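You operate a simulated robot arm through the tools that you are given. There is no shell and no other tool. Be economical: measure what you need, move in short steps, check, and stop when the job is done.

You run a simulated robot arm. Do the job below in one go: nothing can be reset, and whatever is moved stays where it is left.

TASK
Prove the stop button: with it pushed in, start must not run.
Fine: power on, push stop, press start, twist the stop free, power off.

Only the result counts: the job must be done as asked and must still hold three seconds after the hand-in. Knocking over, shifting, dropping, spilling or breaking anything else fails it.

THE ROBOT
A 7-joint arm with a two-finger parallel gripper, fixed in place. Base frame: the origin is at the foot of the arm, x ahead of it, y to its left, z up. Readings come in cm, degrees, newtons and seconds.
With the tool pointing down near the work surface it reaches from about 22 to 68 cm from the base axis. Its first joint turns from -66.0 to 66.0 degrees. Payload 2.4 kg.
Tool frame: the origin (TCP) lies between the finger pads and is the grasp point; the fingertips stand 3 cm ahead of it; z points along the fingers, y is the line along which they close. Largest opening 9.4 cm; finger width 2.8, thickness 1; the body of the gripper, 5 by 9.6 cm, starts 5.5 cm behind the TCP.
Orientation is that of the tool frame in the base frame, as a unit quaternion [x, y, z, w]. With the fingers straight down and closing along the base's y, the tool's x points along the base's -x, its y along +y and its z along -z.

THE INTERFACE
- The arm moves only by the tool send_rows. Its argument "moves" is one flat list of numbers, 6 for each row, row after row: the shift along the tool's x, y, z in cm, then the turn, a rotation vector about the tool's x, y, z in degrees. In form: [dx, dy, dz, ax, ay, az, dx, dy, dz, ax, ay, az, ...]. A call has 1 to 20 rows; each row shifts and turns the commanded pose from where the row before left it, along the tool's axes as they then stand. "hand" is the finger opening in cm, from 0 to 9.4, set as the call begins (left out, the last holds). Each row takes 0.2 s and may step no farther than 5 cm and 8.6 degrees from the row before; otherwise, or with a gripper value out of range, the whole call is refused. Where a pose cannot be reached the arm comes as near as it can. A force on the tool above 40 N (or 10 N above the force at the start of the call, whichever is more), or a blocked arm, ends the call early, and 0.2 s more pass. The fingers move at their own pace (about 15.3 cm/s each) and stop on an object; they squeeze with about 44 N. The grip force told is the motor's: it shows also when the fingers shut on nothing. Time passes only in rows, and 0.2 s behind the last, so rows that do not move let the fingers close. The reply holds the time, the measured pose of the TCP, the force on the tool along the base axes, the opening and the grip force, in the units named above and with some noise.
- Cameras (640 x 400 px; columns grow to the right, rows downward): "scene" is fixed at [4.02, 47.24, 145.38]; the picture's right is [-0.75, -0.66, 0.00], its down [-0.32, 0.37, -0.87] and it looks along [0.57, -0.66, -0.49] (base axes); focal length 334 px, centre (320, 200). "wrist" rides on the gripper at [-3.7, 0, -5.8] in the tool frame; the picture's right is [0.00, -1.00, 0.00], its down [0.97, 0.00, -0.24] and it looks along [0.24, 0.00, 0.97] (tool axes); focal length 218 px, centre (320, 200).
- get_image(camera): a new picture of that camera. The clock stands still meanwhile.
- locate(camera, pixels): for up to 12 pixels [column, row] of the newest picture of that camera ("zoom" is the newest enlarged one), the place [x, y, z] in the base frame of the surface seen there, good to about 0.2 cm. The clock stands still meanwhile.
- inspect(camera, box): a new picture of the part [left, top, right, bottom] of that camera's present view, enlarged. The clock stands still meanwhile.
- sign_off(): hands the job in; it is judged then, once.

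Go step by step. Measure first, check grasps and placings, and put right what went wrong. The budget is 80 turns and 46 pictures, counting those below and the enlarged ones. Unless the task says otherwise, let go and move clear before handing in, and close with one line.

The tools are called as name(argument=value, ...) on one line, values as JSON. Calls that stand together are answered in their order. send_rows: Moves the arm, as the interface text tells. Its arguments: {"type":"object","properties":{"moves":{"type":"array","items":{"type":"number"}},"hand":{"type":"number"}},"required":["moves"]} The other tools are called the same way: get_image (camera) takes a picture; locate (camera, pixels) gives the place of the surface under pixels of a picture; inspect (camera, box) takes an enlarged picture of a part of a camera's view; sign_off () hands the job in.

At the start:

```text
t: 0.0
tool_pos: [45.11, 6.75, 123.4]
tool_rot: [0.0, 1.0, 0.0, 0.001]
ft_force: [-0.2, -0.6, -0.2]
width: 9.4
finger_force: 0.0
```

scene: 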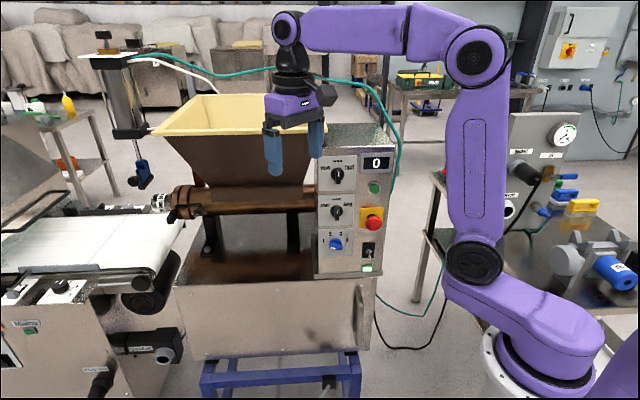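
wrist: 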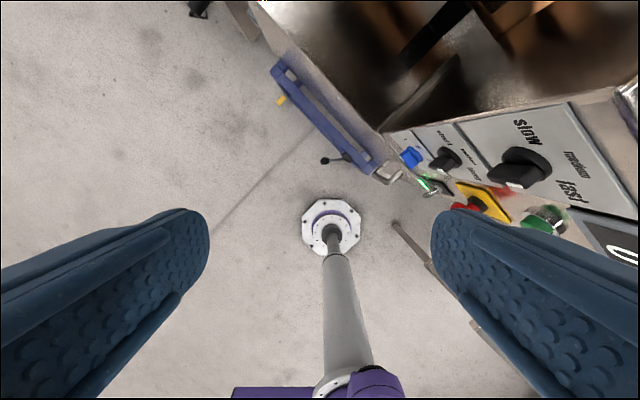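

The scene shows a control panel with a display, a green button, a red mushroom stop on yellow, a toggle and a lit green item (around 375,180 to 368,268). I'll enlarge it first.

inspect(camera="scene", box=[305, 140, 405, 285])

```text
2.76 times, centred on (355, 212) of scene
```

zoom: 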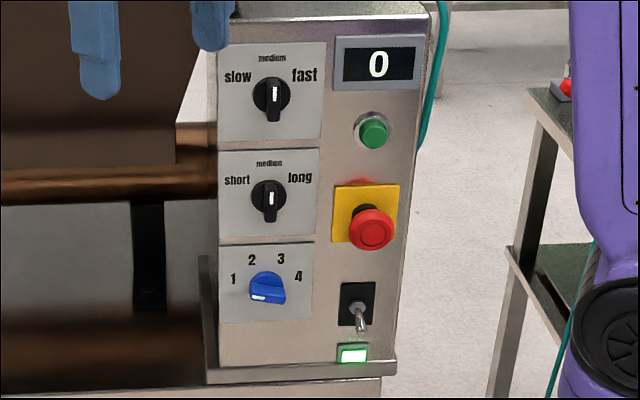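

The zoom shows the display at 0, green start (374,132), red stop standing out (371,229), toggle (360,318) with its lever down, and a lit lamp (353,355). I'll measure these points and the panel plane.

locate(camera="zoom", pixels=[[376, 134], [372, 231], [350, 222], [361, 327], [357, 308], [346, 290], [353, 355], [330, 120], [325, 330], [395, 110], [390, 300], [340, 240]])

inspect(camera="scene", box=[350, 235, 386, 279])

```text
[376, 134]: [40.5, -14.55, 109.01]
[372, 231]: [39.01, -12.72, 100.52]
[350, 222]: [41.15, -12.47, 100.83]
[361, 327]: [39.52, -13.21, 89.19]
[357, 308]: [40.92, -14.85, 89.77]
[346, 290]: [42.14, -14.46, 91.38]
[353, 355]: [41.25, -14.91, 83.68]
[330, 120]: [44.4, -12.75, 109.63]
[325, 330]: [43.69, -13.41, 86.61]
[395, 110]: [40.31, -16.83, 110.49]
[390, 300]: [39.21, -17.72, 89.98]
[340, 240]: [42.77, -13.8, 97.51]
```

```text
9.09 times, centred on (368, 257) of scene
```

zoom: 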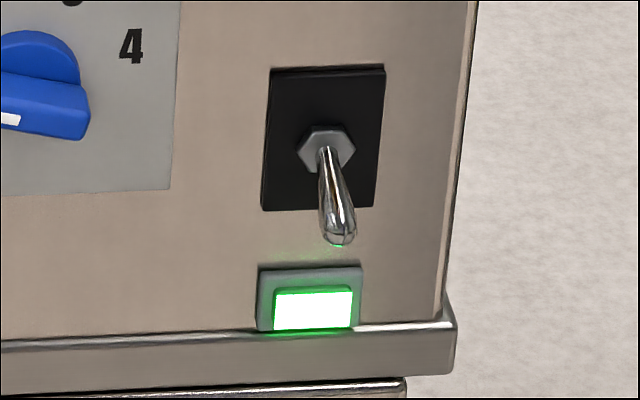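

The panel is vertical, with outward normal about (-0.707, 0.707, 0). I need to know which way the lever tilts, so I'll locate points along it.

locate(camera="zoom", pixels=[[328, 155], [332, 180], [337, 205], [339, 228], [339, 240], [305, 150], [350, 145], [272, 78], [378, 75], [268, 203], [368, 200], [310, 310]])

inspect(camera="wrist", box=[370, 100, 640, 270])

```text
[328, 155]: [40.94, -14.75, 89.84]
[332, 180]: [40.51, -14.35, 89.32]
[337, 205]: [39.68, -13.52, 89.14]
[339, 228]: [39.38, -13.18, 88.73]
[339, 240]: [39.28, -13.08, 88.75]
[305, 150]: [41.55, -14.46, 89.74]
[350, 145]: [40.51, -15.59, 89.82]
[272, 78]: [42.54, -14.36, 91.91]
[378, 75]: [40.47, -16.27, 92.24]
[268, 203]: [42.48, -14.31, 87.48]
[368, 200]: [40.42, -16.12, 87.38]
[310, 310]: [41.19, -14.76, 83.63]
```

```text
2.35 times, centred on (505, 185) of wrist
```

zoom: 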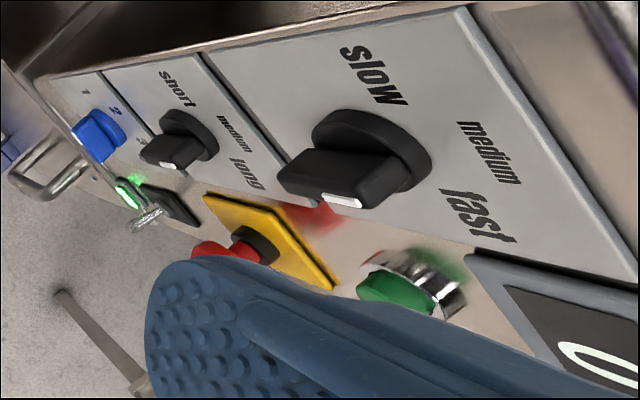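

The lever runs from (40.9,-14.8,89.8) to a tip near (39.3,-13.1,88.7), so it tilts down. I'll yaw the tool 45° in place first and check where the hopper rim is.

send_rows(moves=[0, 0, 0, 0, 0, 7.5, 0, 0, 0, 0, 0, 7.5, 0, 0, 0, 0, 0, 7.5, 0, 0, 0, 0, 0, 7.5, 0, 0, 0, 0, 0, 7.5, 0, 0, 0, 0, 0, 7.5], hand=0)

locate(camera="scene", pixels=[[160, 134], [220, 138], [185, 98], [240, 180], [340, 130], [385, 150], [180, 215], [350, 270], [360, 310]])

```text
t: 1.4
tool_pos: [45.17, 6.69, 123.36]
tool_rot: [0.384, 0.923, 0.0, 0.0]
ft_force: [0.3, -0.2, 0.0]
width: 0.02
finger_force: 32.7
```

```text
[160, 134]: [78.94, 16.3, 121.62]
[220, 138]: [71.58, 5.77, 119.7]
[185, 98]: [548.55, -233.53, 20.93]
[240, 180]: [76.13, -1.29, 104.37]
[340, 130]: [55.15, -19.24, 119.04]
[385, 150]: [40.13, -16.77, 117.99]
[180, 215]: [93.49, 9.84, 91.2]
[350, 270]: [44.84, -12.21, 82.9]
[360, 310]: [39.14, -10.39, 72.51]
```

The yaw is right and the hopper is well clear. Next I'll pitch the tool to horizontal, facing the panel.

send_rows(moves=[0, 0, 0, 0, -8.182, 0, 0, 0, 0, 0, -8.182, 0, 0, 0, 0, 0, -8.182, 0, 0, 0, 0, 0, -8.182, 0, 0, 0, 0, 0, -8.182, 0, 0, 0, 0, 0, -8.182, 0, 0, 0, 0, 0, -8.182, 0, 0, 0, 0, 0, -8.182, 0, 0, 0, 0, 0, -8.182, 0, 0, 0, 0, 0, -8.182, 0, 0, 0, 0, 0, -8.18, 0])

get_image(camera="scene")

```text
t: 3.8
tool_pos: [45.24, 6.77, 123.36]
tool_rot: [0.271, 0.652, -0.271, 0.654]
ft_force: [0.0, 0.2, 0.0]
width: 0.02
finger_force: 33.5
```

```text
40 pictures are left
```

scene: 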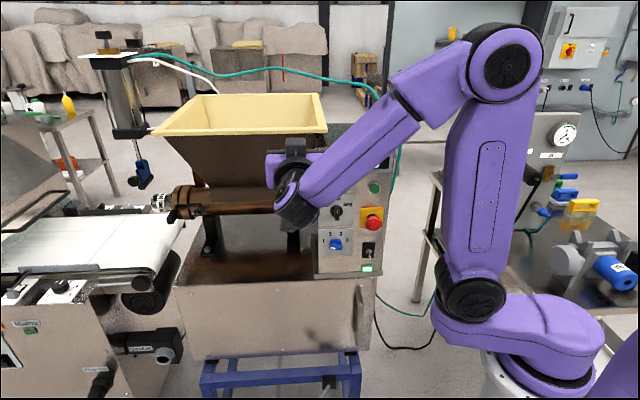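

The horizontal pose works. I'll now move right and down to a standoff in front of and below the toggle lever.

send_rows(moves=[0, -3.66, 0, 0, 0, 0, 0, -3.66, 0, 0, 0, 0, 0, -3.66, 0, 0, 0, 0, 0, -3.66, 0, 0, 0, 0, 0, -3.66, 0, 0, 0, 0, 4.6, 0, 0, 0, 0, 0, 4.6, 0, 0, 0, 0, 0, 4.6, 0, 0, 0, 0, 0, 4.6, 0, 0, 0, 0, 0, 4.6, 0, 0, 0, 0, 0, 4.6, 0, 0, 0, 0, 0, 4.6, 0, 0, 0, 0, 0, 4.6, 0, 0, 0, 0, 0])

get_image(camera="wrist")

get_image(camera="scene")

```text
t: 6.6
tool_pos: [38.96, 2.57, 93.35]
tool_rot: [0.269, 0.654, -0.271, 0.652]
ft_force: [-0.5, -0.9, -0.5]
width: 0.0
finger_force: 33.4
out of reach, approached as far as the arm can: row 2, 9, 10, 11, 12, 13
```

```text
39 pictures are left
```

wrist: 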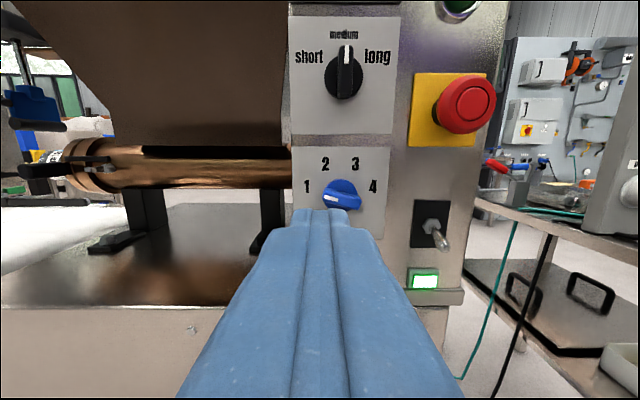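

```text
38 pictures are left
```

scene: 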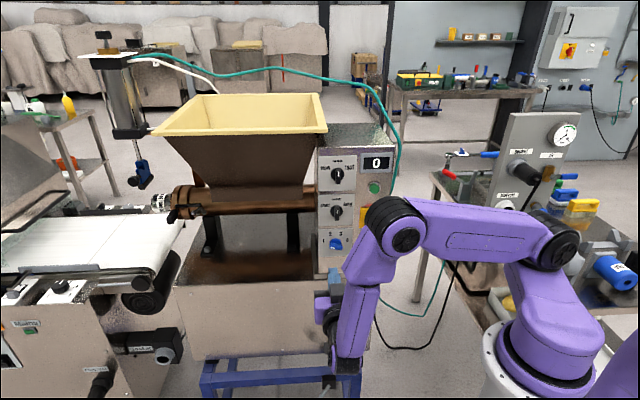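

The horizontal pose at this low, near spot is beyond reach: it stopped at (38.96, 2.57, 93.35). Pitching the tool down moves the wrist away from the base, so I'll add 30° of down pitch and see where it settles.

send_rows(moves=[0, 0, 0, 0, 7.5, 0, 0, 0, 0, 0, 7.5, 0, 0, 0, 0, 0, 7.5, 0, 0, 0, 0, 0, 7.5, 0])

```text
t: 7.6
tool_pos: [38.81, 2.8, 93.26]
tool_rot: [0.332, 0.801, -0.191, 0.461]
ft_force: [0.0, 0.5, -0.8]
width: 0.0
finger_force: 33.2
```

The commanded pose follows what was actually reached, so I'll move forward and then right, to just in front of and below the lever.

send_rows(moves=[0.5, 0, 2.0, 0, 0, 0, 0.5, 0, 2.0, 0, 0, 0, 0.5, 0, 2.0, 0, 0, 0, 0.55, 0, 2.04, 0, 0, 0, 0, -2.72, 0, 0, 0, 0, 0, -2.72, 0, 0, 0, 0, 0, -2.72, 0, 0, 0, 0, 0, -2.71, 0, 0, 0, 0])

get_image(camera="wrist")

```text
t: 9.4
tool_pos: [41.01, -4.2, 90.74]
tool_rot: [0.331, 0.801, -0.194, 0.46]
ft_force: [0.2, 0.4, 0.2]
width: 0.0
finger_force: 33.5
out of reach, approached as far as the arm can: row 5, 6, 7, 8
```

```text
37 pictures are left
```

wrist: 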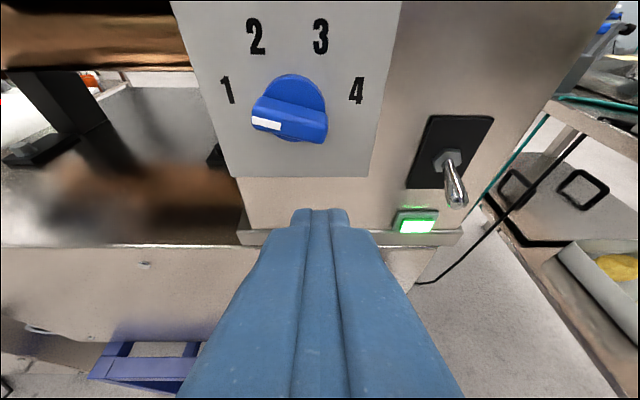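

I'm still about 7 cm short to the right. Yawing further and pitching slightly more moves the wrist away from the base, and then I'll move to the standoff.

send_rows(moves=[0, 0, 0, 6.928, 0, 4, 0, 0, 0, 6.928, 0, 4, 0, 0, 0, 6.928, 0, 4, 0, 0, 0, 0, 8, 0, -0.03, -1.34, 1.21, 0, 0, 0, -0.03, -1.34, 1.21, 0, 0, 0, -0.03, -1.34, 1.22, 0, 0, 0, -0.03, -1.34, 1.22, 0, 0, 0])

get_image(camera="wrist")

```text
t: 11.2
tool_pos: [37.32, -9.56, 88.06]
tool_rot: [0.509, 0.741, -0.248, 0.361]
ft_force: [0.5, 0.0, -0.2]
width: 0.0
finger_force: 32.4
```

```text
36 pictures are left
```

wrist: 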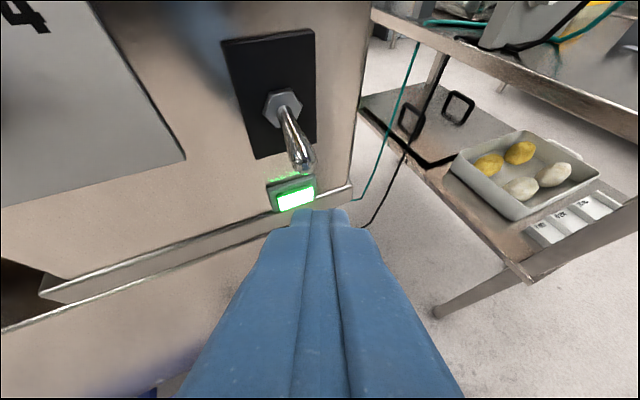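

The standoff is good: the lever tip at (305,165) is right ahead, and the fingertip is slightly below and out from it. I'll drop 1 cm, advance 1.7 cm under the lever, and look before lifting.

send_rows(moves=[0.788, 0, 0.616, 0, 0, 0, -0.48, 0.346, 0.612, 0, 0, 0, -0.48, 0.346, 0.612, 0, 0, 0])

get_image(camera="wrist")

inspect(camera="scene", box=[320, 220, 400, 290])

```text
t: 12.0
tool_pos: [38.57, -10.86, 87.16]
tool_rot: [0.51, 0.741, -0.248, 0.361]
ft_force: [0.6, 0.0, -0.6]
width: 0.0
finger_force: 32.8
```

```text
35 pictures are left
```

wrist: 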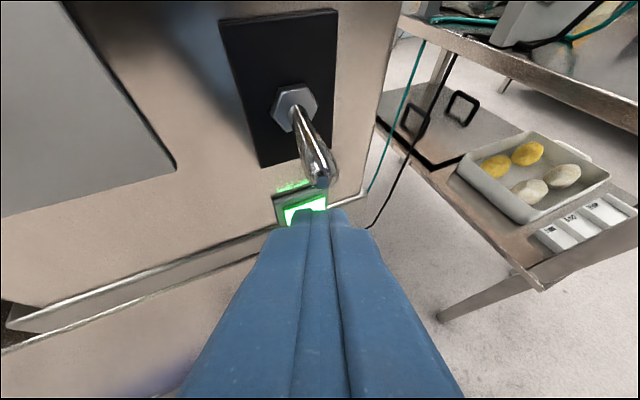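

```text
5.71 times, centred on (360, 255) of scene
```

zoom: 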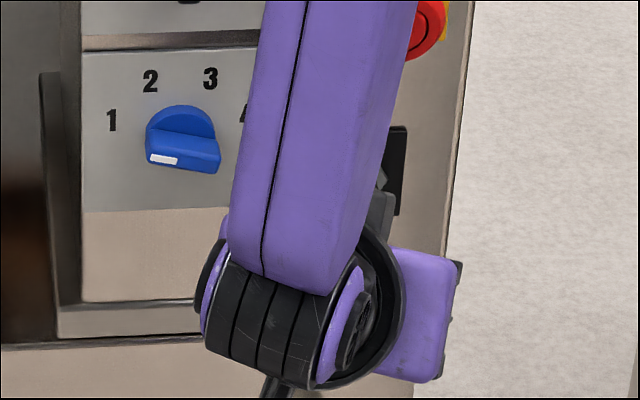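

The fingertip (325,210) sits just below the lever tip (318,180). I'll advance 0.5 cm more and lift 2.4 cm.

send_rows(moves=[-0.28, 0.2, 0.36, 0, 0, 0, -0.315, 0, -0.246, 0, 0, 0, -0.315, 0, -0.246, 0, 0, 0, -0.315, 0, -0.246, 0, 0, 0, -0.315, 0, -0.246, 0, 0, 0, -0.315, 0, -0.246, 0, 0, 0, -0.315, 0, -0.246, 0, 0, 0])

get_image(camera="wrist")

```text
t: 13.6
tool_pos: [38.94, -11.18, 89.49]
tool_rot: [0.509, 0.741, -0.248, 0.361]
ft_force: [-0.2, -0.1, 0.6]
width: 0.0
finger_force: 32.7
```

```text
33 pictures are left
```

wrist: 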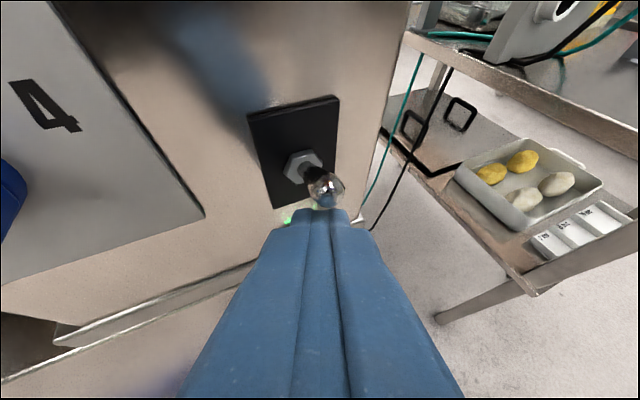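

The lever now points more towards the camera, so it has moved up. I'll lift 0.8 cm more and then check it.

send_rows(moves=[-0.315, 0, -0.246, 0, 0, 0, -0.315, 0, -0.246, 0, 0, 0])

get_image(camera="wrist")

```text
t: 14.2
tool_pos: [38.92, -10.92, 90.08]
tool_rot: [0.509, 0.742, -0.247, 0.359]
ft_force: [-1.0, 4.9, -14.1]
width: 0.0
finger_force: 32.9
```

```text
32 pictures are left
```

wrist: 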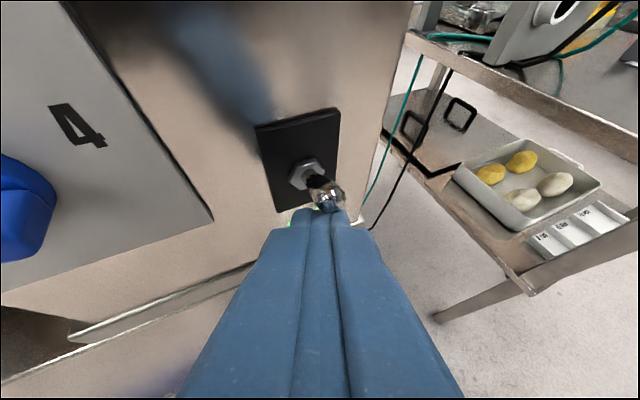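

A 14 N downward reaction means the lever is against its upper stop. I'll back off and look at the lever and lamp.

send_rows(moves=[0.5, 0, 0.39, 0, 0, 0, 1.12, -0.81, -1.44, 0, 0, 0, 1.12, -0.81, -1.44, 0, 0, 0])

get_image(camera="wrist")

```text
t: 15.0
tool_pos: [36.18, -8.33, 89.79]
tool_rot: [0.509, 0.74, -0.249, 0.361]
ft_force: [-0.2, 0.7, -0.3]
width: 0.01
finger_force: 33.4
```

```text
31 pictures are left
```

wrist: 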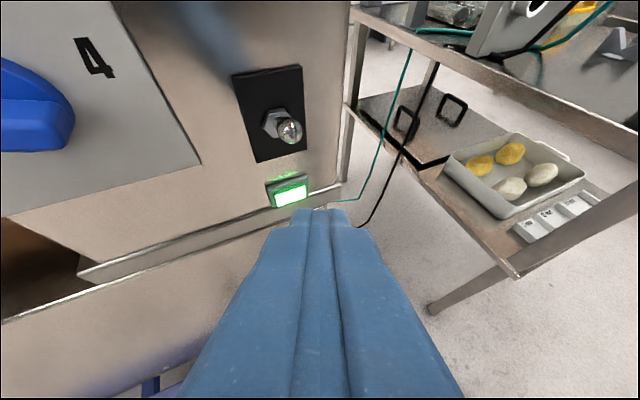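

The lever is now up, at (288,128). I'll zoom in on the lamp and display to see whether anything changed.

inspect(camera="wrist", box=[220, 60, 360, 220])

inspect(camera="scene", box=[305, 140, 405, 285])

```text
2.50 times, centred on (290, 140) of wrist
```

zoom: 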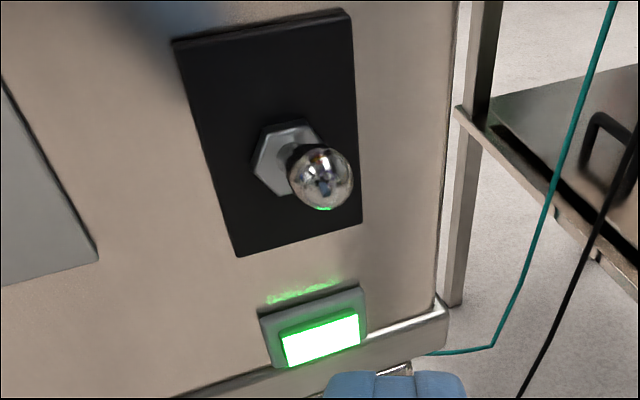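

```text
2.76 times, centred on (355, 212) of scene
```

zoom: 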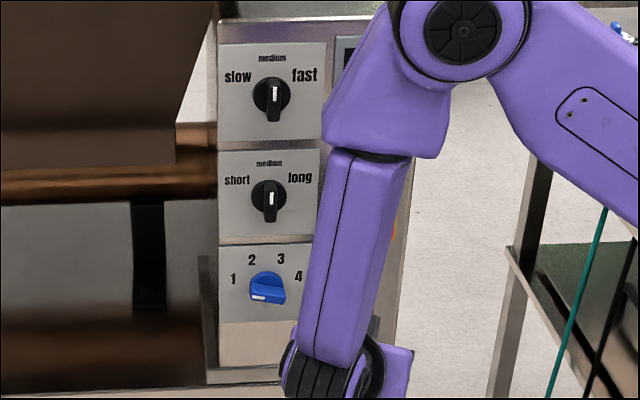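

The lamp is lit in both lever positions, so it may only show that the supply is live. I'll measure the lever, then raise the arm clear to look at the display.

locate(camera="wrist", pixels=[[289, 128], [291, 134], [283, 124], [268, 124]])

send_rows(moves=[0, 0, -3, 0, 0, 0, 0, 0, -3, 0, 0, 0, -1.6, 0, -1.2, 0, 0, 0, -3.15, 0, -2.46, 0, 0, 0, -3.15, 0, -2.46, 0, 0, 0])

get_image(camera="wrist")

get_image(camera="scene")

```text
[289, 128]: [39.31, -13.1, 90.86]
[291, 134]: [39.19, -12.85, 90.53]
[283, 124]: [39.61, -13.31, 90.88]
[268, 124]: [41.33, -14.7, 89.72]
```

```text
t: 16.2
tool_pos: [34.3, -3.8, 103.36]
tool_rot: [0.509, 0.742, -0.248, 0.36]
ft_force: [-0.3, 0.4, 0.2]
width: 0.0
finger_force: 32.8
```

```text
28 pictures are left
```

wrist: 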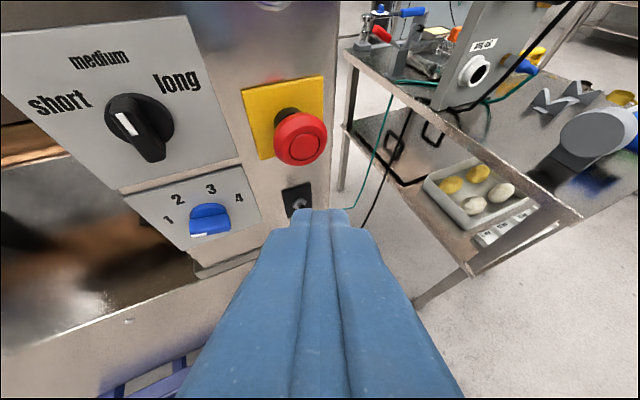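

```text
27 pictures are left
```

scene: 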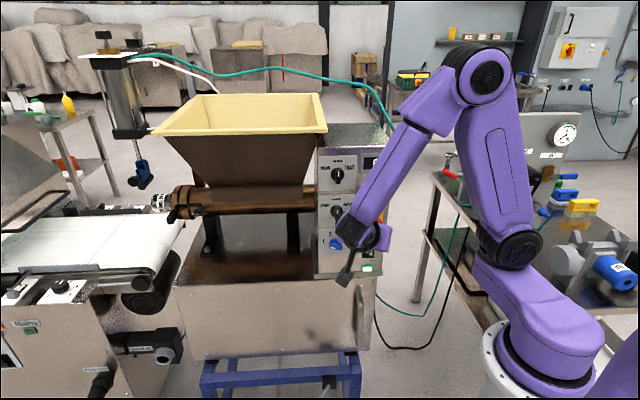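

The lever now sits up (tip z 90.9 against 88.7 before). Next I'll move in front of the stop button and try to square the tool to the panel there.

send_rows(moves=[-1.13, -0.4, 2.58, 0, 0, 0, -1.13, -0.4, 2.58, 0, 0, 0, 0, 0, 0, -6.3, 0, -4.93, 0, 0, 0, -6.3, 0, -4.93, 0, 0, 0, -6.3, 0, -4.93, 0, 0, 0, 0, -7.6, 0, 0, 0, 0, 0, -7.6, 0, 0, 0, 0, 0, -7.6, 0, 0, 0, 0, 0, -7.6, 0, 0, 0, 0, 0, -7.6, 0])

get_image(camera="wrist")

```text
t: 18.4
tool_pos: [38.22, -6.52, 106.25]
tool_rot: [0.27, 0.654, -0.272, 0.653]
ft_force: [-0.1, -0.3, 0.7]
width: 0.0
finger_force: 32.8
out of reach, approached as far as the arm can: row 8, 9, 10
```

```text
26 pictures are left
```

wrist: 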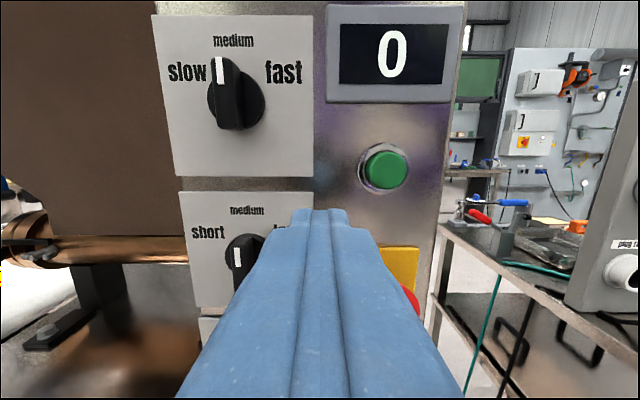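

The display still reads 0 and start is at (385,168). Fully horizontal is at the edge of reach here, so I'll use a pitch of 15° with a little extra yaw and move in front of the stop.

send_rows(moves=[0, 0, 0, 0, 7.5, 0, 0, 0, 0, 0, 7.5, 0, 0, 0, 0, 7.73, 0, 2.07, 0, 0, 0, 7.73, 0, 2.07, 1.11, -0.68, 0.66, 0, 0, 0, 1.11, -0.68, 0.66, 0, 0, 0, 1.11, -0.68, 0.66, 0, 0, 0, 1.11, -0.7, 0.65, 0, 0, 0])

get_image(camera="wrist")

```text
t: 20.2
tool_pos: [36.79, -9.17, 101.3]
tool_rot: [0.403, 0.684, -0.309, 0.524]
ft_force: [0.4, -0.4, 0.0]
width: 0.0
finger_force: 32.8
```

```text
25 pictures are left
```

wrist: 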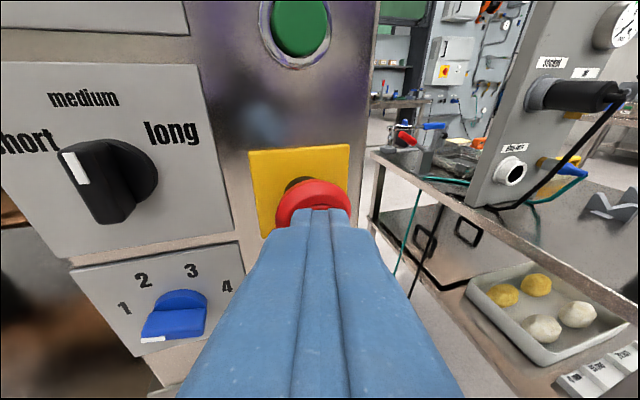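

I'm in front of the mushroom, with the tip at about (318,210) on its face. I'll push straight into the panel in 0.4 cm steps; the force limit will end the move.

send_rows(moves=[-0.1, 0.11, 0.37, 0, 0, 0, -0.1, 0.11, 0.37, 0, 0, 0, -0.1, 0.11, 0.37, 0, 0, 0, -0.1, 0.11, 0.37, 0, 0, 0, -0.1, 0.11, 0.37, 0, 0, 0, -0.1, 0.11, 0.37, 0, 0, 0])

```text
t: 21.5
tool_pos: [37.91, -10.3, 101.33]
tool_rot: [0.4, 0.685, -0.308, 0.524]
ft_force: [-14.8, 14.7, 1.7]
width: 0.0
finger_force: 32.6
stopped in row 6: the force on the tool passed its limit (the readings are from after the stop); the commanded pose is now the measured one
```

The push met more than 40 N after about 0.6 cm of travel. I'll back off and check whether the button stayed in.

send_rows(moves=[0.25, -0.276, -0.928, 0, 0, 0, 0.25, -0.276, -0.928, 0, 0, 0, 0.25, -0.276, -0.928, 0, 0, 0, -3, 0, 0, 0, 0, 0])

inspect(camera="wrist", box=[220, 140, 380, 300])

```text
t: 22.5
tool_pos: [36.23, -8.86, 104.28]
tool_rot: [0.401, 0.685, -0.309, 0.524]
ft_force: [0.4, -0.2, -0.2]
width: 0.0
finger_force: 33.0
```

```text
2.50 times, centred on (300, 220) of wrist
```

zoom: 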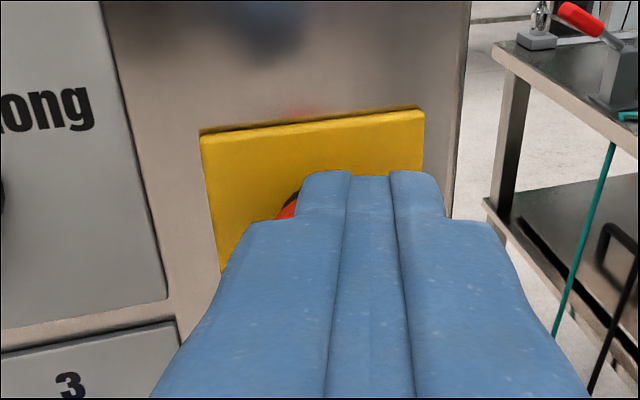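

The fingers hide the button, so I'll open them to see between.

send_rows(moves=[0, 0, -2, 0, 0, 0, 0, 0, 0, 0, 0, 0], hand=9.4)

get_image(camera="wrist")

```text
t: 23.1
tool_pos: [35.24, -7.2, 104.62]
tool_rot: [0.402, 0.685, -0.309, 0.524]
ft_force: [0.1, -0.6, 0.8]
width: 9.41
finger_force: 0.1
```

```text
23 pictures are left
```

wrist: 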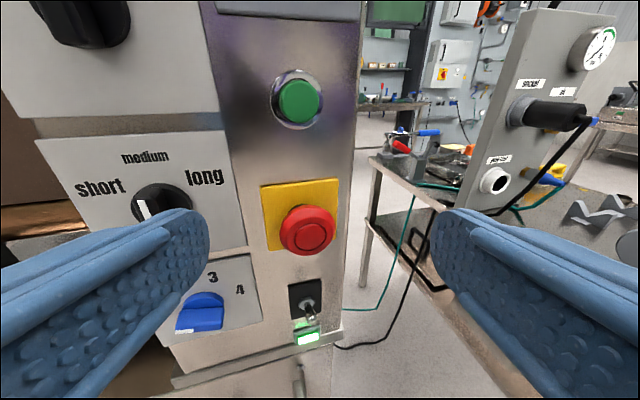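

The neck is no longer visible behind the mushroom at (308,230), which suggests it is latched. I'll measure it, along with start and the lever.

locate(camera="wrist", pixels=[[310, 232], [290, 230], [330, 228], [308, 212], [308, 250], [300, 98], [298, 110], [308, 303], [310, 318], [270, 190], [332, 185]])

inspect(camera="wrist", box=[250, 170, 360, 350])

```text
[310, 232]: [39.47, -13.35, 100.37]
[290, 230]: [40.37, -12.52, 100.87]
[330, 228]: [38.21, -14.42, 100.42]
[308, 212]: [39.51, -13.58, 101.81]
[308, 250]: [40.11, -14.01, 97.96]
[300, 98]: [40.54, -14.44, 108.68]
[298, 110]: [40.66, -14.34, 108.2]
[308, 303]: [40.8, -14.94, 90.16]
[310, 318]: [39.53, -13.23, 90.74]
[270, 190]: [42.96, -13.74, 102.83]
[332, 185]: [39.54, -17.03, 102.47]
```

```text
2.22 times, centred on (305, 260) of wrist
```

zoom: 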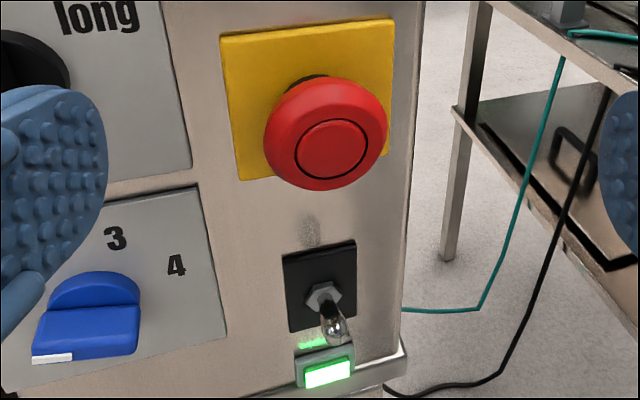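

The mushroom face went from d=-36.6 to -37.35, so it is latched in by 0.8 cm, and the lever is still up. Next I'll close the fingers and move in front of start.

send_rows(moves=[0, 0, 0, 0, 0, 0, -2.55, 0.18, 0, 0, 0, 0, -2.56, 0.19, 0, 0, 0, 0, 0, 0, 1.25, 0, 0, 0, 0, 0, 1.26, 0, 0, 0], hand=0)

get_image(camera="wrist")

```text
t: 24.3
tool_pos: [37.35, -10.56, 109.05]
tool_rot: [0.401, 0.685, -0.308, 0.524]
ft_force: [-0.2, 0.5, 1.2]
width: 0.0
finger_force: 32.5
```

```text
21 pictures are left
```

wrist: 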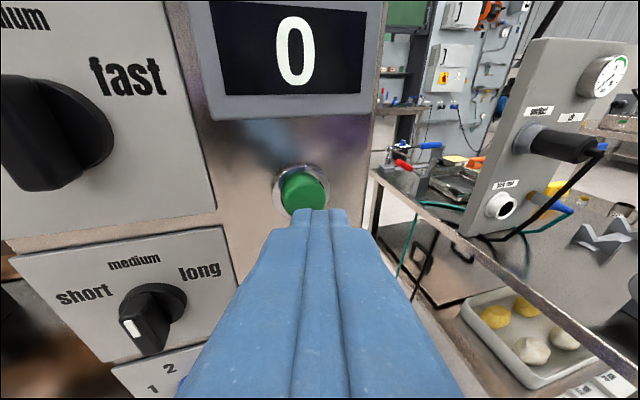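

The tip is just in front of start. I'll push straight in, shifting slightly left, until the force limit.

send_rows(moves=[-0.2, 0.21, 0.37, 0, 0, 0, -0.2, 0.16, 0.37, 0, 0, 0, -0.1, 0.11, 0.37, 0, 0, 0, -0.1, 0.11, 0.37, 0, 0, 0, -0.1, 0.11, 0.37, 0, 0, 0, -0.1, 0.11, 0.37, 0, 0, 0, -0.1, 0.11, 0.37, 0, 0, 0, -0.1, 0.11, 0.37, 0, 0, 0])

get_image(camera="wrist")

```text
t: 26.0
tool_pos: [39.52, -12.11, 109.17]
tool_rot: [0.402, 0.685, -0.31, 0.523]
ft_force: [-19.6, 14.7, 8.2]
width: 0.0
finger_force: 33.2
stopped in row 8: the force on the tool passed its limit (the readings are from after the stop); the commanded pose is now the measured one
```

```text
20 pictures are left
```

wrist: 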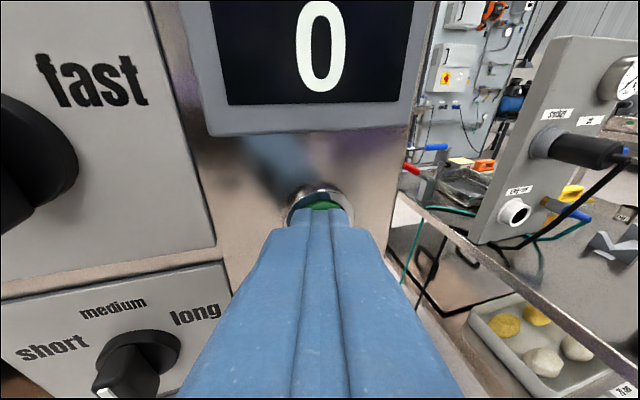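

The press drew more than 40 N and the display still reads 0, so it didn't run. I'll zoom in to confirm the button really is depressed.

inspect(camera="wrist", box=[270, 170, 370, 240])

locate(camera="zoom", pixels=[[335, 215], [320, 120], [360, 230], [220, 180], [450, 180]])

```text
5.71 times, centred on (320, 205) of wrist
```

zoom: 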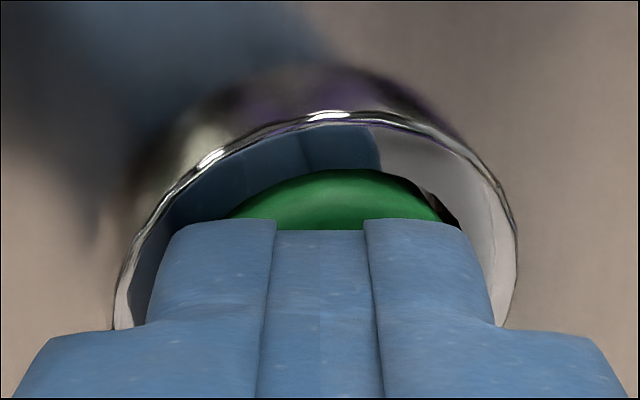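

```text
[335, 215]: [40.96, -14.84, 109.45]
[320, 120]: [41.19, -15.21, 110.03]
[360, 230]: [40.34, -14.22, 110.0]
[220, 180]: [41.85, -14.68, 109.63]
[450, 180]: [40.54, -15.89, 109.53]
```

The green cap is sunk behind its bezel, so start was really pressed with the stop in, and the display stayed at 0. Now I'll back off, square up as far as reach allows, and go to a standoff in front of the stop with the fingers open.

send_rows(moves=[0.375, -0.415, -1.39, 0, 0, 0, 0.375, -0.415, -1.39, 0, 0, 0, 0, 0, 0, -7.73, 0, -2.07, 0, 0, 0, 0, -7, 0, 0, -0.43, -1, 0, 0, 0, 2.9, -0.43, 0, 0, 0, 0, 2.9, 0, 0, 0, 0, 0, 2.9, 0, 0.81, 0, 0, 0])

send_rows(moves=[0, 0, 0, 0, 0, 0, 0, 0, 0, 0, 0, 0], hand=6.5)

get_image(camera="wrist")

```text
t: 27.8
tool_pos: [37.24, -8.08, 102.58]
tool_rot: [0.336, 0.679, -0.293, 0.584]
ft_force: [-1.4, 0.0, -0.2]
width: 0.0
finger_force: 33.4
out of reach, approached as far as the arm can: row 7, 8
```

```text
t: 28.4
tool_pos: [37.1, -8.21, 102.55]
tool_rot: [0.336, 0.678, -0.294, 0.584]
ft_force: [0.5, -0.4, -1.5]
width: 6.48
finger_force: 0.0
```

```text
18 pictures are left
```

wrist: 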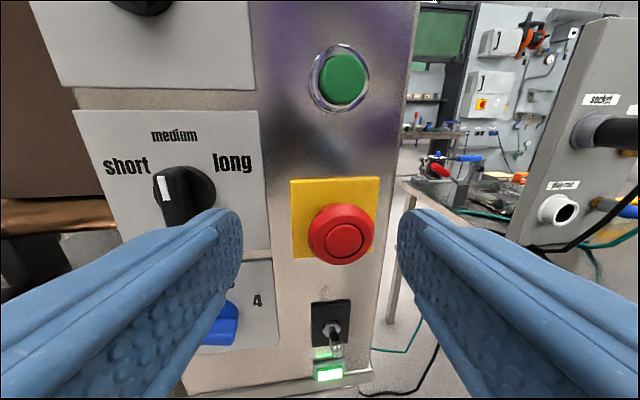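

The view is clear: the mushroom is at (341,238) between the fingers. I'll centre on it while moving partly forward and see whether that's within reach.

send_rows(moves=[0, -0.5, 0.8, 0, 0, 0, 0.6, -0.5, 0.85, 0, 0, 0, 0.6, -0.53, 0, 0, 0, 0, 0.557, 0, 0, 0, 0, 0])

get_image(camera="wrist")

```text
t: 29.4
tool_pos: [38.38, -9.12, 102.28]
tool_rot: [0.336, 0.678, -0.294, 0.584]
ft_force: [0.6, 0.4, -0.2]
width: 6.47
finger_force: 0.1
out of reach, approached as far as the arm can: row 1, 2, 3
```

```text
17 pictures are left
```

wrist: 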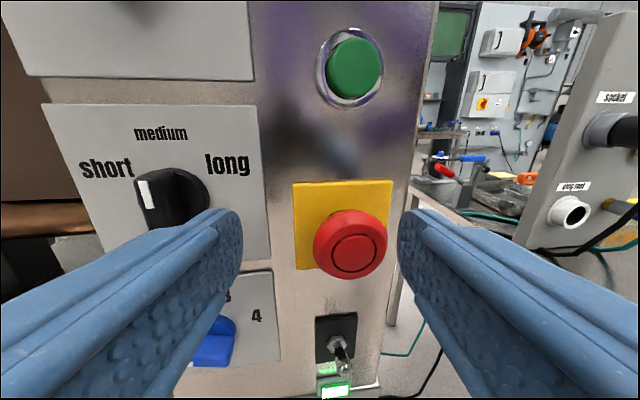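

The near-square pose is out of reach here. Instead I'll use a 23° tilt around the button axis, starting 45° counter-clockwise so that the clockwise twist ends in a reachable pose.

send_rows(moves=[0, 0, -1, 0, 7.5, 0, 0, 0, -1, 0, 7.5, 0, 0, 0, 0, -7.37, 0, -3.13, 0, 0, 0, 2.93, 0, -6.91, 0, 0, 0, 2.93, 0, -6.91, 0, 0, 0, 2.93, 0, -6.91, 0, 0, 0, 2.93, 0, -6.91, 0, 0, 0, 2.93, 0, -6.91, 0, 0, 0, 2.93, 0, -6.91])

get_image(camera="wrist")

```text
t: 31.4
tool_pos: [37.13, -7.83, 102.55]
tool_rot: [0.097, 0.794, -0.49, 0.346]
ft_force: [-0.7, 0.1, -0.6]
width: 6.54
finger_force: 0.1
```

```text
16 pictures are left
```

wrist: 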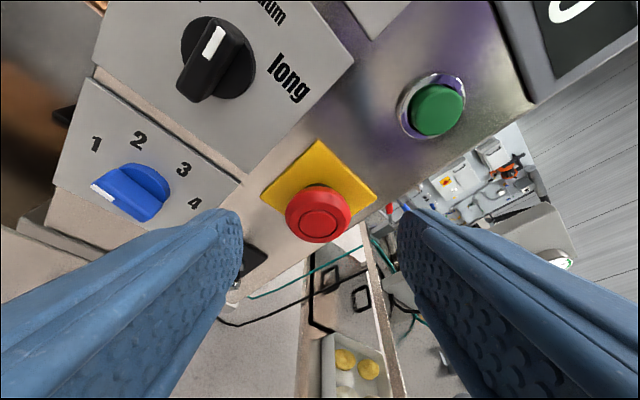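

The pose was reached. I'll measure the mushroom from this view before closing in.

locate(camera="wrist", pixels=[[320, 222], [292, 216], [345, 216], [320, 194], [320, 238], [275, 195], [370, 198], [320, 150]])

```text
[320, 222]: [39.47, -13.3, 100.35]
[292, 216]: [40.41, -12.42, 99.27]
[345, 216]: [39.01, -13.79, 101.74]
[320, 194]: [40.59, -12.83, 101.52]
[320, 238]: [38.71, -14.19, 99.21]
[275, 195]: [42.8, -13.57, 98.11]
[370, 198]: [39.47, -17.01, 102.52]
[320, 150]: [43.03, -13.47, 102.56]
```

The centre is about (40.0,-13.75,100.4) at mid-head depth. I'll centre on the axis first and check.

send_rows(moves=[0.77, -0.01, 1.02, 0, 0, 0, 0.77, -0.01, 1.03, 0, 0, 0])

get_image(camera="wrist")

```text
t: 32.0
tool_pos: [36.84, -9.79, 100.81]
tool_rot: [0.098, 0.794, -0.489, 0.347]
ft_force: [0.0, -0.3, -0.3]
width: 6.47
finger_force: 0.1
```

```text
15 pictures are left
```

wrist: 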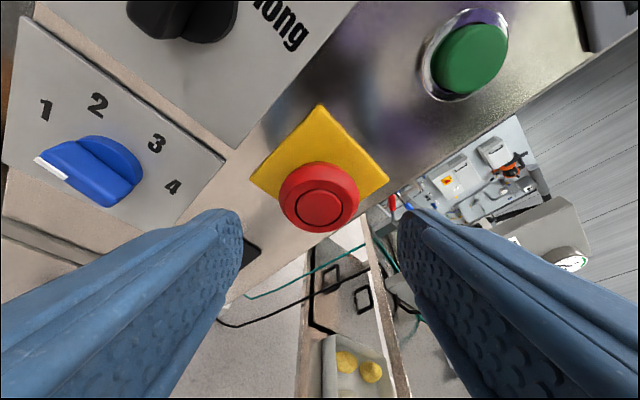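

The mushroom is centred at column 319. I'll advance 3 cm along the button axis.

send_rows(moves=[-0.3, 0, 0.7, 0, 0, 0, -0.3, 0, 0.7, 0, 0, 0, -0.3, 0, 0.7, 0, 0, 0, -0.3, 0, 0.7, 0, 0, 0])

get_image(camera="wrist")

```text
t: 33.0
tool_pos: [39.18, -11.97, 100.8]
tool_rot: [0.098, 0.795, -0.488, 0.347]
ft_force: [0.2, 0.5, 0.4]
width: 6.51
finger_force: 0.0
```

```text
14 pictures are left
```

wrist: 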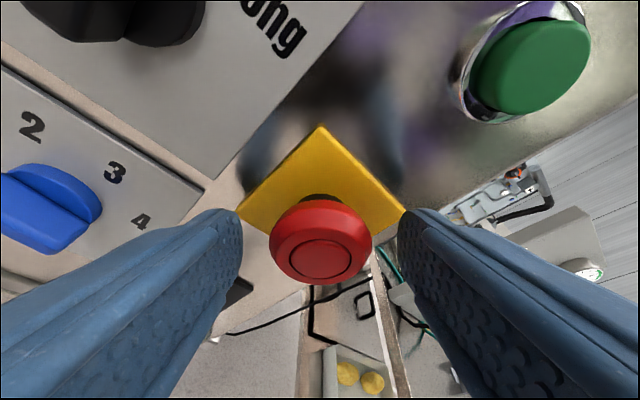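

The head sits between the fingers at the right depth. I'll close on it.

send_rows(moves=[0, 0, 0, 0, 0, 0, 0, 0, 0, 0, 0, 0, 0, 0, 0, 0, 0, 0], hand=0)

```text
t: 33.8
tool_pos: [39.16, -11.98, 100.78]
tool_rot: [0.097, 0.795, -0.489, 0.347]
ft_force: [0.4, -2.0, 1.5]
width: 4.16
finger_force: 44.6
```

The head is gripped at 4.16 cm with 44 N and very little side load. I'll twist 30° clockwise about the button axis first.

send_rows(moves=[0.0065, -0.107, 0.003, -2.93, 0, 6.91, 0.0065, -0.107, 0.003, -2.93, 0, 6.91, 0.0065, -0.107, 0.003, -2.93, 0, 6.91, 0.0065, -0.107, 0.003, -2.93, 0, 6.91])

get_image(camera="wrist")

```text
t: 34.8
tool_pos: [38.66, -12.27, 101.12]
tool_rot: [0.25, 0.792, -0.311, 0.462]
ft_force: [-16.5, -4.5, 21.6]
width: 4.18
finger_force: 45.0
```

```text
13 pictures are left
```

wrist: 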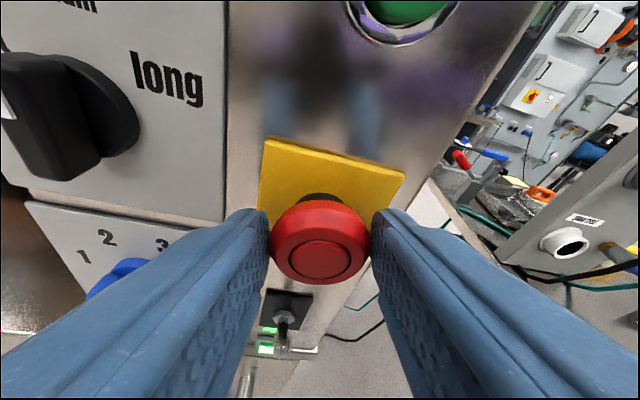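

The twist is under way with side load below the limit. I'll continue another 15°.

send_rows(moves=[0.0065, -0.107, 0.003, -2.93, 0, 6.91, 0.0065, -0.107, 0.003, -2.93, 0, 6.91])

send_rows(moves=[0, 0, 0, 0, 0, 0, 0, 0, 0, 0, 0, 0], hand=6.5)

get_image(camera="wrist")

```text
t: 35.4
tool_pos: [38.49, -12.4, 101.12]
tool_rot: [0.32, 0.771, -0.214, 0.508]
ft_force: [-21.8, -10.0, 21.5]
width: 4.2
finger_force: 45.3
```

```text
t: 36.0
tool_pos: [38.7, -12.22, 101.02]
tool_rot: [0.318, 0.773, -0.211, 0.507]
ft_force: [0.6, 0.8, 0.8]
width: 6.5
finger_force: 0.1
```

```text
12 pictures are left
```

wrist: 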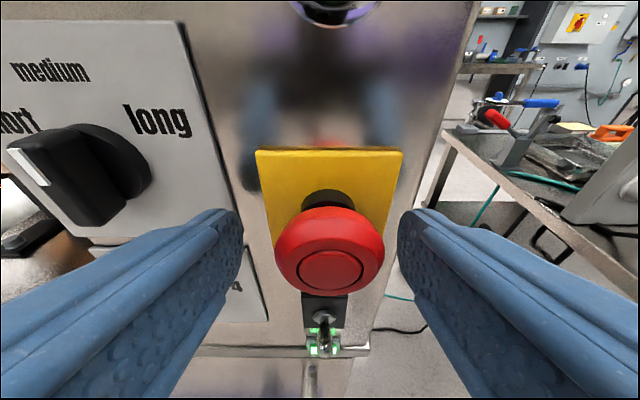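

The black neck at (327,198) is visible again, so the button looks released. I'll confirm by depth.

locate(camera="wrist", pixels=[[332, 268], [320, 262], [322, 318], [322, 338], [326, 350]])

```text
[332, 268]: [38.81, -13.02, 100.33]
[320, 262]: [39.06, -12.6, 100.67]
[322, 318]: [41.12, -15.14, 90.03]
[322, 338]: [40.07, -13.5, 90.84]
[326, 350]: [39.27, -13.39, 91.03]
```

The face is back at d=-36.6, so the stop is released. I'll retreat, yaw for reach and close the fingers, ready to push the lever down.

send_rows(moves=[0.66, 0, -1.57, 0, 0, 0, 0.66, 0, -1.57, 0, 0, 0])

send_rows(moves=[0, 0, 0, 7.37, 0, 3.13, 0, 0, 0, 7.37, 0, 3.13, 0, 0, 0, 7.37, 0, 3.13, 0, 0, -1.5, 0, 0, 0], hand=0)

```text
t: 36.6
tool_pos: [36.36, -9.6, 101.23]
tool_rot: [0.318, 0.773, -0.212, 0.506]
ft_force: [-0.4, 0.6, -0.1]
width: 6.52
finger_force: 0.0
out of reach, approached as far as the arm can: row 2
```

```text
t: 37.6
tool_pos: [35.71, -8.59, 102.0]
tool_rot: [0.471, 0.689, -0.313, 0.452]
ft_force: [-0.2, -0.6, 0.3]
width: 0.0
finger_force: 32.8
```

The lever will be pushed from above. I'll move to a standoff in front of and just above it, below the mushroom.

send_rows(moves=[2.9, 0.45, 0.5, 0, 0, 0, 2.93, 0.45, 0.5, 0, 0, 0, 0, 0, 1.47, 0, 0, 0, 0, 0, 1.47, 0, 0, 0])

get_image(camera="wrist")

```text
t: 38.6
tool_pos: [37.16, -9.23, 94.97]
tool_rot: [0.471, 0.689, -0.313, 0.453]
ft_force: [-0.7, -0.6, -0.5]
width: 0.0
finger_force: 32.9
```

```text
11 pictures are left
```

wrist: 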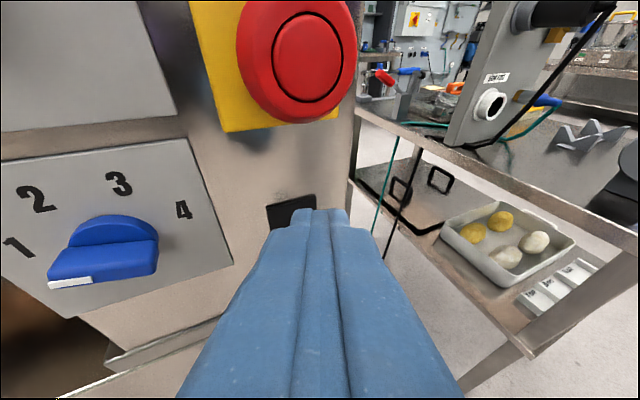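

The mushroom is well above the fingers. I'll advance over the lever.

send_rows(moves=[-0.42, 0.32, 0.89, 0, 0, 0, -0.42, 0.32, 0.89, 0, 0, 0, -0.43, 0.31, 0.88, 0, 0, 0])

get_image(camera="wrist")

```text
t: 39.4
tool_pos: [39.04, -11.7, 95.1]
tool_rot: [0.471, 0.69, -0.312, 0.452]
ft_force: [-0.7, -0.6, -1.6]
width: 0.0
finger_force: 32.8
```

```text
10 pictures are left
```

wrist: 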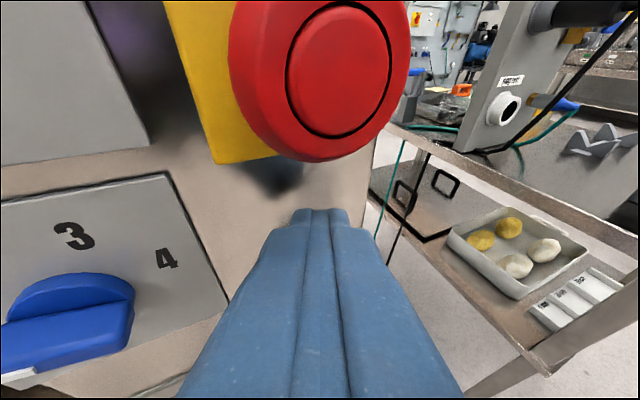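

I'm above the lever. I'll push straight down in 0.4 cm steps for about 3.2 cm.

send_rows(moves=[0.367, 0, 0.157, 0, 0, 0, 0.367, 0, 0.157, 0, 0, 0, 0.367, 0, 0.157, 0, 0, 0, 0.367, 0, 0.157, 0, 0, 0, 0.367, 0, 0.157, 0, 0, 0, 0.367, 0, 0.157, 0, 0, 0, 0.367, 0, 0.157, 0, 0, 0, 0.367, 0, 0.157, 0, 0, 0])

get_image(camera="wrist")

```text
t: 41.2
tool_pos: [39.1, -11.78, 91.8]
tool_rot: [0.471, 0.689, -0.313, 0.453]
ft_force: [-1.4, 0.4, 3.7]
width: 0.0
finger_force: 32.7
```

```text
9 pictures are left
```

wrist: 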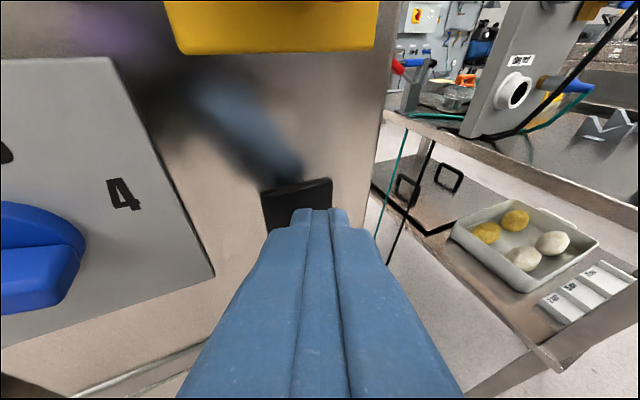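

A light upward force of 3.7 N suggests contact. I'll push 0.8 cm more until it firms up.

send_rows(moves=[0.367, 0, 0.157, 0, 0, 0, 0.367, 0, 0.157, 0, 0, 0])

```text
t: 41.8
tool_pos: [38.92, -11.82, 91.78]
tool_rot: [0.469, 0.686, -0.317, 0.457]
ft_force: [-4.6, 3.7, 8.6]
width: 0.0
finger_force: 33.1
stopped in row 2: the force on the tool passed its limit (the readings are from after the stop); the commanded pose is now the measured one
```

It is firm against a stop now, at lower-edge z of about 89.3. I'll back off and look.

send_rows(moves=[-0.46, 0, -0.2, 0, 0, 0, 0.54, -0.6, -1.26, 0, 0, 0, 0.54, -0.6, -1.26, 0, 0, 0, 0, 0, -3, 0, 0, 0])

send_rows(moves=[-2, 0, 0, 0, 0, 0, 0, 0, 0, 0, 0, 0], hand=9.4)

get_image(camera="wrist")

```text
t: 42.8
tool_pos: [35.89, -7.25, 93.14]
tool_rot: [0.47, 0.686, -0.316, 0.456]
ft_force: [-0.5, -0.2, -0.3]
width: 0.01
finger_force: 33.1
```

```text
t: 43.4
tool_pos: [36.28, -7.86, 95.19]
tool_rot: [0.47, 0.685, -0.317, 0.457]
ft_force: [-0.1, -0.7, 1.0]
width: 9.41
finger_force: 0.1
```

```text
8 pictures are left
```

wrist: 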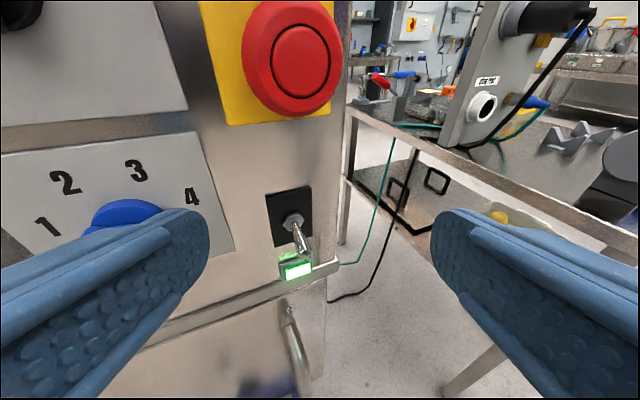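

The lever now points down at (303,248). I'll confirm it by measurement, together with the stop face.

locate(camera="wrist", pixels=[[294, 222], [301, 240], [305, 253], [302, 62]])

inspect(camera="wrist", box=[240, 160, 350, 300])

```text
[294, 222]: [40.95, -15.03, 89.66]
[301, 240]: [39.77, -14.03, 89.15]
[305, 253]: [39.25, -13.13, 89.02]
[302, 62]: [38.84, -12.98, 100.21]
```

```text
2.86 times, centred on (295, 230) of wrist
```

zoom: 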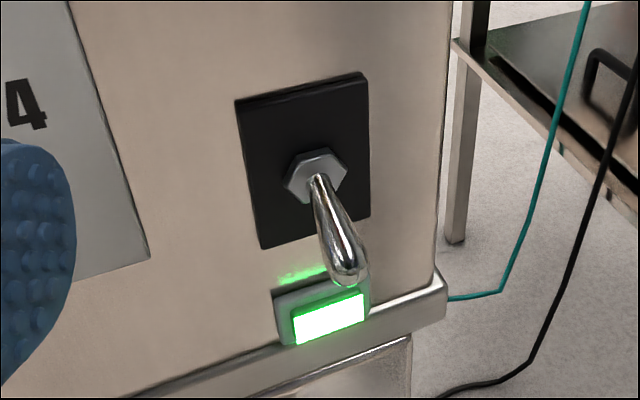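

The lever tip is back at z≈89.0, its original position, and the stop face is out at d=-36.6. I'll retreat clear and take a final look.

send_rows(moves=[0, 0, -3, 0, 0, 0, -3, 0, -2, 0, 0, 0, -4, 0, -2, 0, 0, 0, -4, 2, 0, 0, 0, 0, -4, 4, 0, 0, 0, 0, -3, 4, 0, 0, 0, 0])

inspect(camera="scene", box=[305, 140, 405, 285])

get_image(camera="wrist")

```text
refused: row 5 steps farther than a row can; nothing moved
```

```text
2.76 times, centred on (355, 212) of scene
```

zoom: 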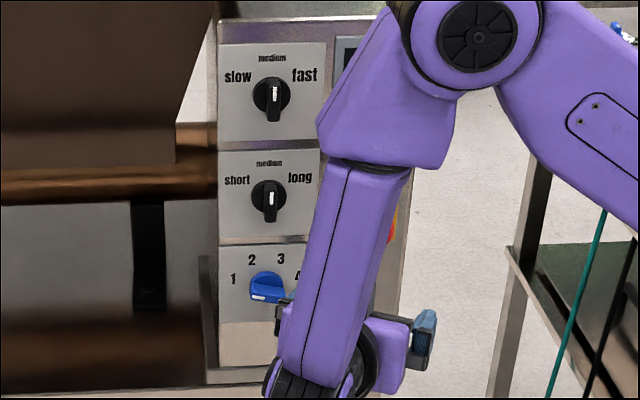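

```text
5 pictures are left
```

wrist: 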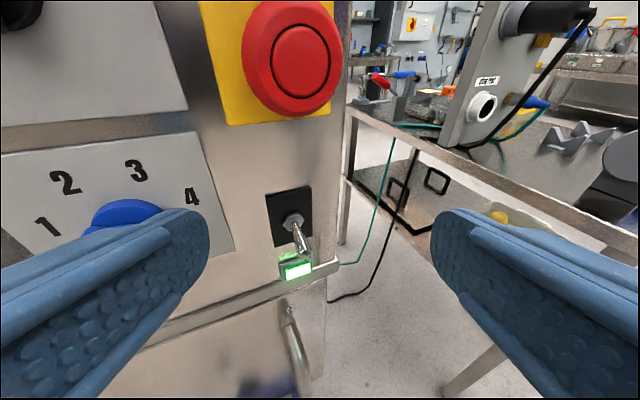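

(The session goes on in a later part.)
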